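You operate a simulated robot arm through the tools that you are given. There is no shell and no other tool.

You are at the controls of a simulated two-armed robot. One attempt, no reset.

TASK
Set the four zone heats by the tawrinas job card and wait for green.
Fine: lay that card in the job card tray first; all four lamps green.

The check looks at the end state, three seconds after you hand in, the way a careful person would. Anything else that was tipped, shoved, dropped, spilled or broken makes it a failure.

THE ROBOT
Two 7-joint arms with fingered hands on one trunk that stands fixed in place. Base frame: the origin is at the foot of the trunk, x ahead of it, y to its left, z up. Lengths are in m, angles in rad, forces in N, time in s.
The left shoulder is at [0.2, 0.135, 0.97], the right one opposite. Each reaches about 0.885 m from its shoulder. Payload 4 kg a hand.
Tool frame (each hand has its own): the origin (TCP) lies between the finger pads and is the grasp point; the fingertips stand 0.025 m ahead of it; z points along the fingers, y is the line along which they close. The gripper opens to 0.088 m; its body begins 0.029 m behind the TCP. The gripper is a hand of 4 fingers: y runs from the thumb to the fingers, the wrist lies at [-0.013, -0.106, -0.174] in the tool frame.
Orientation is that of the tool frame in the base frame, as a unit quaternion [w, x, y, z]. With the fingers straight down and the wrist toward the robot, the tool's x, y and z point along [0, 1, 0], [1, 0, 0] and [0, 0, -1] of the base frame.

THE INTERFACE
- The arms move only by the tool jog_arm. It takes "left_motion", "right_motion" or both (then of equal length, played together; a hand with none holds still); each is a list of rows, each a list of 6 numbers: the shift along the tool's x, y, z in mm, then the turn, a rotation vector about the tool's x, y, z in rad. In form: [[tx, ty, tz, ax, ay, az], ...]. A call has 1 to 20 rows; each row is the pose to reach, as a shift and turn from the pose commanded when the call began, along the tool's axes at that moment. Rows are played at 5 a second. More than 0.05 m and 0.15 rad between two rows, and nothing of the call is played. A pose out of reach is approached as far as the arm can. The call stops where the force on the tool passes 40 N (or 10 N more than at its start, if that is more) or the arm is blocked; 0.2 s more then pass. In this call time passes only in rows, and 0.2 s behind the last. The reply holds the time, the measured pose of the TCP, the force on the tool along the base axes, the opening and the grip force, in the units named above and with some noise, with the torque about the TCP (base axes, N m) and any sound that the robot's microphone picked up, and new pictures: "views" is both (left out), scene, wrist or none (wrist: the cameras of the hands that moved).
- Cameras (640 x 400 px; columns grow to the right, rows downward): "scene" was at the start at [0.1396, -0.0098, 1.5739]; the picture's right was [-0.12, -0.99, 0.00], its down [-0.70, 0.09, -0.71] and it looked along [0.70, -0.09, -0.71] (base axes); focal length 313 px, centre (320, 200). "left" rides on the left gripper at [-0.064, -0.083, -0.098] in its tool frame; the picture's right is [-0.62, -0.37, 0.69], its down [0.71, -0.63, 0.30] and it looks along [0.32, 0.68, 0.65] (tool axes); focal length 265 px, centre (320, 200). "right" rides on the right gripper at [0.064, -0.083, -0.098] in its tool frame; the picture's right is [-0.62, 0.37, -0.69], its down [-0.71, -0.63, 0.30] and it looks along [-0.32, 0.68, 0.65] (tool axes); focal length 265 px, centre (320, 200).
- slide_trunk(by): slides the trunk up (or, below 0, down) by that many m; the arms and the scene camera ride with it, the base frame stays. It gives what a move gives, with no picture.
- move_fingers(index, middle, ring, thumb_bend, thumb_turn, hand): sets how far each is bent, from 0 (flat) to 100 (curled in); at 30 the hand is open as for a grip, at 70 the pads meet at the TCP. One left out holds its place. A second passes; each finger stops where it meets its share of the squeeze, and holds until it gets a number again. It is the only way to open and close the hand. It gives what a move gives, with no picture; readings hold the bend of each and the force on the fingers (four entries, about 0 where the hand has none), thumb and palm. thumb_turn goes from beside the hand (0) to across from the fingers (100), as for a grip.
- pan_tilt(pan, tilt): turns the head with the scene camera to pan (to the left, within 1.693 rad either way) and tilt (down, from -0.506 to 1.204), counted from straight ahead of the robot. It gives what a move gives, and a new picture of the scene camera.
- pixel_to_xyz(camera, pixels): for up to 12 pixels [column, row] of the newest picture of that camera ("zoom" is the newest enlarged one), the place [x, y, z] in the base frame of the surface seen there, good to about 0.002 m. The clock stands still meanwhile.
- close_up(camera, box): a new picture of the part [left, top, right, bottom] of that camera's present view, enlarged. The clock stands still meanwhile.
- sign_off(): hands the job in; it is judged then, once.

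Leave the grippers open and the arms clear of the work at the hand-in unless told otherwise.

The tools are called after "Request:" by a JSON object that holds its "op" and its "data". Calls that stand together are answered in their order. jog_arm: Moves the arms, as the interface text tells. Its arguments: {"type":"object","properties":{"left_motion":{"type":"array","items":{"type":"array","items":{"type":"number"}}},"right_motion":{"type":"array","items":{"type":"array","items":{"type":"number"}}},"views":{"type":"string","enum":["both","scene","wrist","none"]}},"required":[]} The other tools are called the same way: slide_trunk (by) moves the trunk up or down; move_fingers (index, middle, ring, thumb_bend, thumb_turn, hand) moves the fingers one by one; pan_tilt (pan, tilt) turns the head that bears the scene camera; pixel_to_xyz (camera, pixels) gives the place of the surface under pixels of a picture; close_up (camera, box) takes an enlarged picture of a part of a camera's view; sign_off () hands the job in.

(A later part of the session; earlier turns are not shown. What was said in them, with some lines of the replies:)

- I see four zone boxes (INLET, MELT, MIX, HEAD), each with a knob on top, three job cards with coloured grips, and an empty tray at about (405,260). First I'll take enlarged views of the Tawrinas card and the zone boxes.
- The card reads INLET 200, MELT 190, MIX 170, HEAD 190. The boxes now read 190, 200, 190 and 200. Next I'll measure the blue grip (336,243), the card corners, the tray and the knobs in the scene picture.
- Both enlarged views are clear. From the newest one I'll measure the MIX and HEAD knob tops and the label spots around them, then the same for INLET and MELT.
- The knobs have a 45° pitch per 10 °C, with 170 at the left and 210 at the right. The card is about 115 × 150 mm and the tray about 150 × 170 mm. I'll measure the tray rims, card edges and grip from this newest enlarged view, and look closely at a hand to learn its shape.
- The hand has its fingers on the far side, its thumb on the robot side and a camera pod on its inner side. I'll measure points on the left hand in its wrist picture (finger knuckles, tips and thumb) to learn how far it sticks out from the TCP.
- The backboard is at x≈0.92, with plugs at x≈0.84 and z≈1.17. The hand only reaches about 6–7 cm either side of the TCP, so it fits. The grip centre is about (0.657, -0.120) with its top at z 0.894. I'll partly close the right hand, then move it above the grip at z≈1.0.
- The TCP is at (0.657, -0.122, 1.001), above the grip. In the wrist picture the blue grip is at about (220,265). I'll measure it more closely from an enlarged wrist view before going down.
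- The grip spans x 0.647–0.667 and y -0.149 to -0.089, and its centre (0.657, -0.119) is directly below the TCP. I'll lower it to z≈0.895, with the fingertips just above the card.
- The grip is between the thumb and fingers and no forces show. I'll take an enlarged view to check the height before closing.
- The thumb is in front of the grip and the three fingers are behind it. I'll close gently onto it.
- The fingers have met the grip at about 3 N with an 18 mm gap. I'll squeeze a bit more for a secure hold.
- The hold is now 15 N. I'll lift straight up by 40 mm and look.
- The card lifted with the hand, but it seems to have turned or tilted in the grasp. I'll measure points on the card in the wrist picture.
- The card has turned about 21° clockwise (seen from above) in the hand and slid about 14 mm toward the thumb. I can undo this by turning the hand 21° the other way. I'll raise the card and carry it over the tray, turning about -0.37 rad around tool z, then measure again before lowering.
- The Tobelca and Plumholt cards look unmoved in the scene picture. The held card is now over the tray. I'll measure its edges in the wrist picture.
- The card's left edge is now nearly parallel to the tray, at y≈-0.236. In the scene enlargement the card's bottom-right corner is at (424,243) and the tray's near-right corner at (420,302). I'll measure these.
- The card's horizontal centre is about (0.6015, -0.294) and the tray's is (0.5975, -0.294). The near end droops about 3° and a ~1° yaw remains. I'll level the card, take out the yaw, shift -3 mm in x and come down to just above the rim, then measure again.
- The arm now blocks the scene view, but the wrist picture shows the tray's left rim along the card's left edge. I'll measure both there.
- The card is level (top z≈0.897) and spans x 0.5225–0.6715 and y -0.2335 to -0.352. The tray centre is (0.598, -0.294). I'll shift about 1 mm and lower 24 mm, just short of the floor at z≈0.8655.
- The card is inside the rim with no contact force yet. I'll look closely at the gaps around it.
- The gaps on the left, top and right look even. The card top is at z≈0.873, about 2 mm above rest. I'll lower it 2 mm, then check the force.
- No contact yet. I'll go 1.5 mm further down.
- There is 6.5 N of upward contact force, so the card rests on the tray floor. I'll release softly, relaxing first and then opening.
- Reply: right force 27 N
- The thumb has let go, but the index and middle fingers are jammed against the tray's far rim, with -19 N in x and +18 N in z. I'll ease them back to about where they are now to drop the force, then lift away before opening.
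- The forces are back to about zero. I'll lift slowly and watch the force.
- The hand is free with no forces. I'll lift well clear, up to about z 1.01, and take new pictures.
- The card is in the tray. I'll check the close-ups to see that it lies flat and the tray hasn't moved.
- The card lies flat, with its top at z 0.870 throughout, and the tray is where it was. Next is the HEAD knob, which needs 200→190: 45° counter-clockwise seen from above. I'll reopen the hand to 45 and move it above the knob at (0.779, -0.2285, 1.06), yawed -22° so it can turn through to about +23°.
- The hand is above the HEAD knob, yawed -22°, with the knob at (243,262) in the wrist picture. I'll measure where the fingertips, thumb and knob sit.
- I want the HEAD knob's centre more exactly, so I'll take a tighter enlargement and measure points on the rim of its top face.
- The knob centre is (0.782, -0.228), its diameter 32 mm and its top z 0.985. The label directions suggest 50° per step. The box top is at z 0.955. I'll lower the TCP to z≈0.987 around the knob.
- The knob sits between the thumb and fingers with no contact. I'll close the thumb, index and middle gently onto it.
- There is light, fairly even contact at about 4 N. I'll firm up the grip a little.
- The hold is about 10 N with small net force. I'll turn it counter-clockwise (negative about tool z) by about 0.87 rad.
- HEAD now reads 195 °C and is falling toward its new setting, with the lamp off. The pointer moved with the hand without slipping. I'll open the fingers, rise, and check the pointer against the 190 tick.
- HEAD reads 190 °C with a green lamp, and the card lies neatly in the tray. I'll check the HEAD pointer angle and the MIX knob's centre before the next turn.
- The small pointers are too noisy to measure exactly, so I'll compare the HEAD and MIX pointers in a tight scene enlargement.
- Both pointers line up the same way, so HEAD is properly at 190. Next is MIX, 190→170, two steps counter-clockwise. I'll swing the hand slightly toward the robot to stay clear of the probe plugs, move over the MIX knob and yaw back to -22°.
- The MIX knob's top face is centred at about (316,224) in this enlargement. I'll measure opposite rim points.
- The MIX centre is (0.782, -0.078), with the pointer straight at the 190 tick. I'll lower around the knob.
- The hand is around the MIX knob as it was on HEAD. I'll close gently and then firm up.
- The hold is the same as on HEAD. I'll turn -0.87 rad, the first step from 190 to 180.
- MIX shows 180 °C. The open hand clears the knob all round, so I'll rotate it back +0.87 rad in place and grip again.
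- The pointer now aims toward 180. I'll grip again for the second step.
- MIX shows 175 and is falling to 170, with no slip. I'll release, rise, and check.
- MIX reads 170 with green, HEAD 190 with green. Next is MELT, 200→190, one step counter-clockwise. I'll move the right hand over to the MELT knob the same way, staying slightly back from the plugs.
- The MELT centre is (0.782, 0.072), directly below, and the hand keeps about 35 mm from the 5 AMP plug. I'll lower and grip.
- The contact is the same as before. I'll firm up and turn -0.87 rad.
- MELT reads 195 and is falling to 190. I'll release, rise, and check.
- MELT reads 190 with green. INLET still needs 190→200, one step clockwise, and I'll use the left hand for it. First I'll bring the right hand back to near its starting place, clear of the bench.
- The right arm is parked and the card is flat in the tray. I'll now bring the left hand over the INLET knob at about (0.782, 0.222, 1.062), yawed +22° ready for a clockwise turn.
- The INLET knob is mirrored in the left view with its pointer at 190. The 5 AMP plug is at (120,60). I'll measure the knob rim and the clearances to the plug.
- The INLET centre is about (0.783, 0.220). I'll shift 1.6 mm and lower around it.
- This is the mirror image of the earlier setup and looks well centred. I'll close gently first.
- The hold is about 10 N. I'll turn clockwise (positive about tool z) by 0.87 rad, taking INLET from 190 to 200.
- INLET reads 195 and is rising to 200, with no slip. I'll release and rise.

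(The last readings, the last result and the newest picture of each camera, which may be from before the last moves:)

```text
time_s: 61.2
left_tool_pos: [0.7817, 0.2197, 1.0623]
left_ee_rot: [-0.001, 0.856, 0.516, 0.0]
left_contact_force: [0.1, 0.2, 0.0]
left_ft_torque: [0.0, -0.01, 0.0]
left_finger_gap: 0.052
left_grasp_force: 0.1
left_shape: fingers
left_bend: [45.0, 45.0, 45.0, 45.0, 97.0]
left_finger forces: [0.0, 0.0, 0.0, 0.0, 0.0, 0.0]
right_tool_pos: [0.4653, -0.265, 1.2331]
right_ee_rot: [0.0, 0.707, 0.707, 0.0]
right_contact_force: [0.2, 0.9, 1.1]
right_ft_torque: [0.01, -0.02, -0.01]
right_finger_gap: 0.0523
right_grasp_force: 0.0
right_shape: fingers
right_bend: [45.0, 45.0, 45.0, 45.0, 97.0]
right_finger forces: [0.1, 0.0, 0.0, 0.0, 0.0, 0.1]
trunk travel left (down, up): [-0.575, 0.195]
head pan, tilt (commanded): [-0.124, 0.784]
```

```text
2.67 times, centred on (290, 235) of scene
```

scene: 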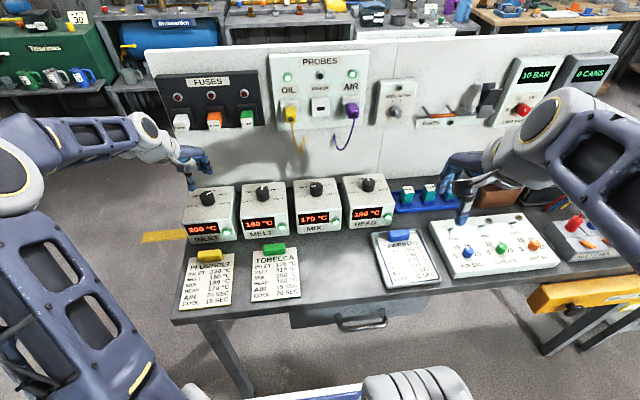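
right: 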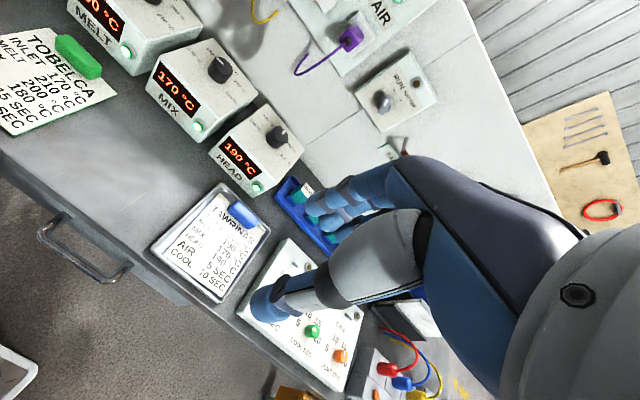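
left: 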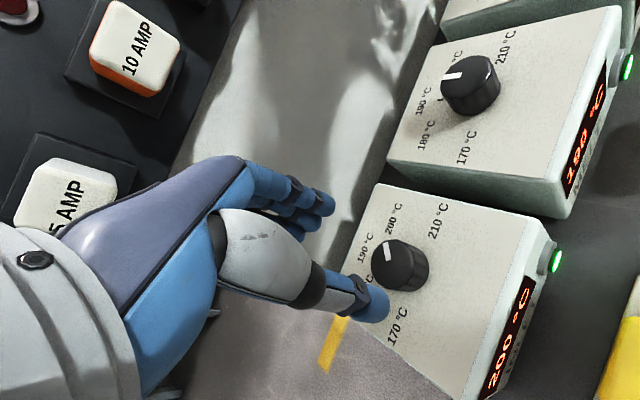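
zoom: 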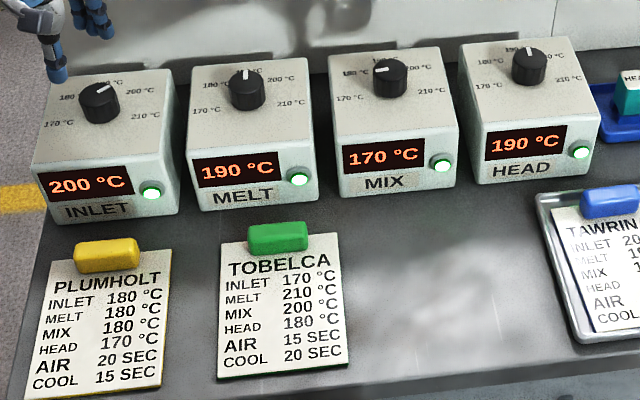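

All four read to the card: INLET 200, MELT 190, MIX 170, HEAD 190, all green. I'll pull the left hand straight back first, away from the plugs, then up to its starting place, and open both hands fully.

Request:
{"op": "jog_arm", "data": {"left_motion": [[-18.7, -35.4, 0, 0, 0, 0], [-37.4, -70.7, -10, 0, 0, 0], [-54.3, -107, -35, 0, 0, -0.07], [-68.9, -138.9, -60, 0, 0, -0.14], [-80.2, -166.8, -90, 0, 0, -0.21], [-92.4, -194.3, -120, 0, 0, -0.28], [-104.7, -221.7, -150, 0, 0, -0.35], [-116.9, -249.2, -180, 0, 0, -0.42], [-127.1, -271.6, -206, 0, 0, -0.486]], "views": "both"}}

Request:
{"op": "move_fingers", "data": {"hand": "left", "index": 30, "middle": 30, "ring": 30, "thumb_bend": 30}}

Request:
{"op": "move_fingers", "data": {"hand": "right", "index": 30, "middle": 30, "ring": 30, "thumb_bend": 30}}

Request:
{"op": "close_up", "data": {"camera": "scene", "box": [170, 160, 450, 320]}}

Request:
{"op": "close_up", "data": {"camera": "scene", "box": [360, 215, 450, 300]}}

```text
time_s: 63.2
left_tool_pos: [0.4827, 0.2355, 1.2695]
left_ee_rot: [0.0, 0.707, 0.708, 0.0]
left_contact_force: [-0.2, 0.2, 0.4]
left_ft_torque: [-0.02, 0.01, -0.02]
left_finger_gap: 0.0525
left_grasp_force: 0.1
left_shape: fingers
left_bend: [45.0, 45.0, 45.0, 45.0, 97.0]
left_finger forces: [0.1, 0.0, 0.0, 0.0, 0.1, 0.1]
right_tool_pos: [0.465, -0.2642, 1.2323]
right_ee_rot: [0.0, 0.707, 0.707, 0.001]
right_contact_force: [-0.2, 0.6, -0.4]
right_ft_torque: [-0.01, 0.04, 0.0]
right_finger_gap: 0.0522
right_grasp_force: 0.2
right_shape: fingers
right_bend: [45.0, 45.0, 45.0, 45.0, 97.0]
right_finger forces: [0.0, 0.0, 0.1, 0.1, 0.1, 0.0]
trunk travel left (down, up): [-0.575, 0.195]
head pan, tilt (commanded): [-0.124, 0.784]
```

scene: 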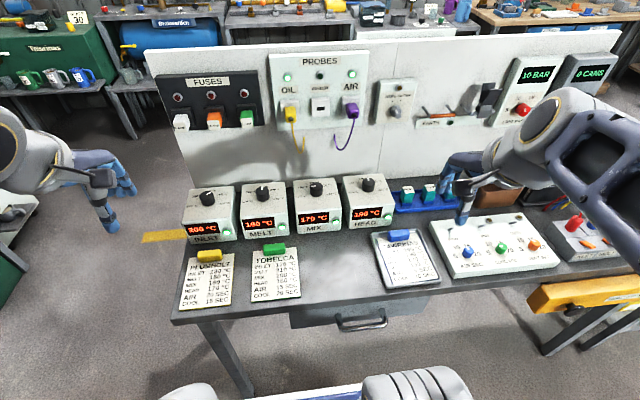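
left: 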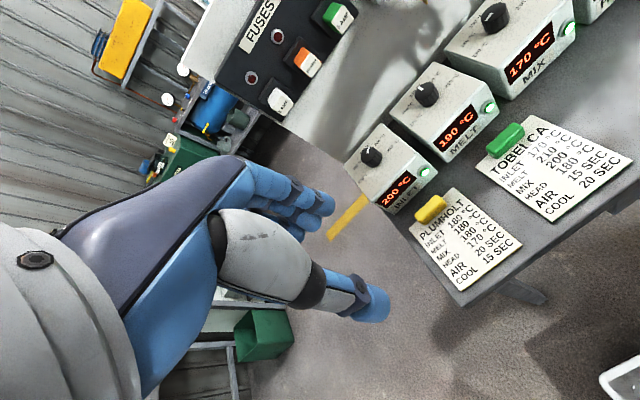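

```text
time_s: 64.2
left_tool_pos: [0.4828, 0.235, 1.2694]
left_ee_rot: [0.0, 0.707, 0.707, 0.0]
left_contact_force: [-0.2, 0.8, 0.4]
left_ft_torque: [0.0, 0.0, -0.03]
left_finger_gap: 0.0846
left_grasp_force: 0.0
left_shape: fingers
left_bend: [30.0, 30.0, 30.0, 30.0, 96.0]
left_finger forces: [0.0, 0.0, 0.0, 0.0, 0.0, 0.1]
right_tool_pos: [0.4659, -0.2645, 1.2336]
right_ee_rot: [0.0, 0.707, 0.707, 0.0]
right_contact_force: [-0.1, 0.2, -0.1]
right_ft_torque: [-0.03, 0.03, -0.04]
right_finger_gap: 0.0522
right_grasp_force: 0.0
right_shape: fingers
right_bend: [45.0, 45.0, 45.0, 45.0, 97.0]
right_finger forces: [0.1, 0.0, 0.0, 0.1, 0.0, 0.0]
trunk travel left (down, up): [-0.575, 0.195]
head pan, tilt (commanded): [-0.124, 0.784]
```

```text
time_s: 65.2
left_tool_pos: [0.4835, 0.2338, 1.2692]
left_ee_rot: [-0.001, 0.707, 0.707, 0.0]
left_contact_force: [-0.2, 0.3, 0.9]
left_ft_torque: [-0.02, 0.03, -0.02]
left_finger_gap: 0.0849
left_grasp_force: 0.2
left_shape: fingers
left_bend: [30.0, 30.0, 30.0, 30.0, 96.0]
left_finger forces: [0.1, 0.0, 0.0, 0.0, 0.0, 0.0]
right_tool_pos: [0.4655, -0.2649, 1.2325]
right_ee_rot: [0.0, 0.707, 0.707, 0.0]
right_contact_force: [-0.5, -0.7, -0.6]
right_ft_torque: [0.0, 0.02, 0.0]
right_finger_gap: 0.0847
right_grasp_force: 0.1
right_shape: fingers
right_bend: [30.0, 30.0, 30.0, 30.0, 96.0]
right_finger forces: [0.0, 0.0, 0.0, 0.1, 0.0, 0.0]
trunk travel left (down, up): [-0.575, 0.195]
head pan, tilt (commanded): [-0.124, 0.784]
```

```text
2.29 times, centred on (310, 240) of scene
```

zoom: 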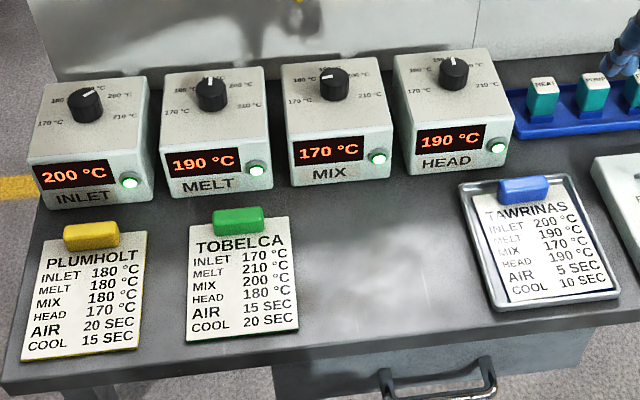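

```text
4.71 times, centred on (405, 258) of scene
```

zoom: 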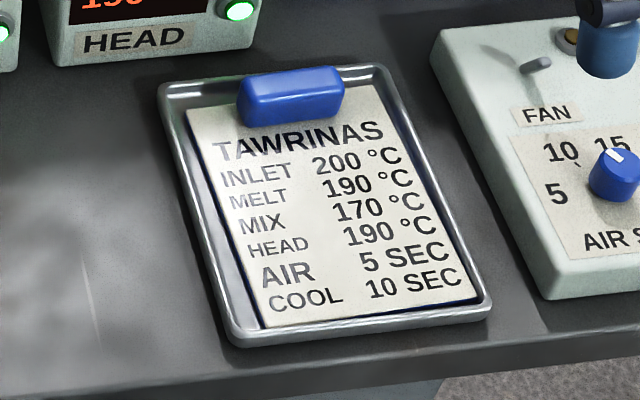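

All lamps are green and the card is in the tray. One last check that the card is flat: I'll measure its corners and the tray rim in this enlargement.

Request:
{"op": "pixel_to_xyz", "data": {"camera": "zoom", "pixels": [[200, 115], [268, 320], [470, 290], [375, 95], [425, 190], [450, 240], [235, 220], [350, 300], [487, 305], [378, 75], [235, 335], [165, 90]]}}

Request:
{"op": "close_up", "data": {"camera": "scene", "box": [400, 220, 450, 300]}}

```text
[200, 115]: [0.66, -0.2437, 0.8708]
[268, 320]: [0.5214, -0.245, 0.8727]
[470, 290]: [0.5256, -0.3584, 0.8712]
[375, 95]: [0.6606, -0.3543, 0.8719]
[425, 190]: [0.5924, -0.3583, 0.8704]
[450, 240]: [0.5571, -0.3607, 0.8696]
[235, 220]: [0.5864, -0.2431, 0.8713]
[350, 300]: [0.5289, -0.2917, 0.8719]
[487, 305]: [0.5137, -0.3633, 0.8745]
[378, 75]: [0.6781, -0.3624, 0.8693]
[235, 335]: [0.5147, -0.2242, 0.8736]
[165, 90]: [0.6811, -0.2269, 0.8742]
```

```text
5.00 times, centred on (425, 260) of scene
```

zoom: 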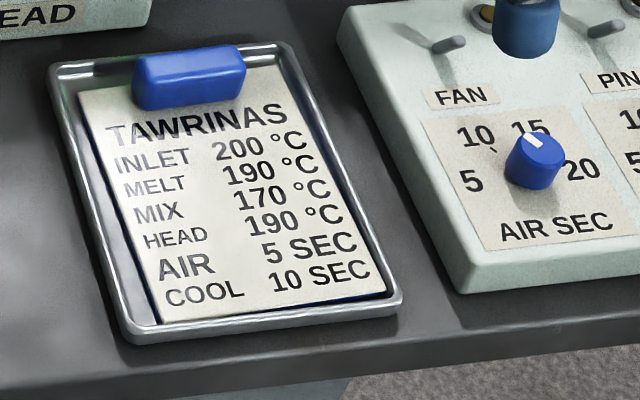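

The card's corners are all at z≈0.871, so it lies flat inside the rim, and the tray hasn't moved. The displays read 200, 190, 170 and 190, all green. Both hands are open and clear of the bench, so I'm handing in.

Request:
{"op": "sign_off", "data": {}}

```text
The job is handed in.
```

The Tawrinas card is in the job card tray, the four zone heats are set to it, and all four lamps are green. I handed the job in with both hands open and clear of the bench.

| Zone | Was | Card asks | Now | Lamp |
|---|---|---|---|---|
| INLET | 190 °C | 200 °C | 200 °C | green |
| MELT | 200 °C | 190 °C | 190 °C | green |
| MIX | 190 °C | 170 °C | 170 °C | green |
| HEAD | 200 °C | 190 °C | 190 °C | green |

- **Card:** I laid it in the tray before turning any knob. It lies flat inside the rim, close to the right side.
- **Tray:** while I let go of the card, two fingers pushed on the tray's far rim with about 19 N. I eased off and lifted clear. The rim measurements afterwards show the tray where it was.
- **Other items:** the Plumholt and Tobelca cards look unmoved.
- **AIR and COOL times:** I left these as they were, since the job only asked for the heats.
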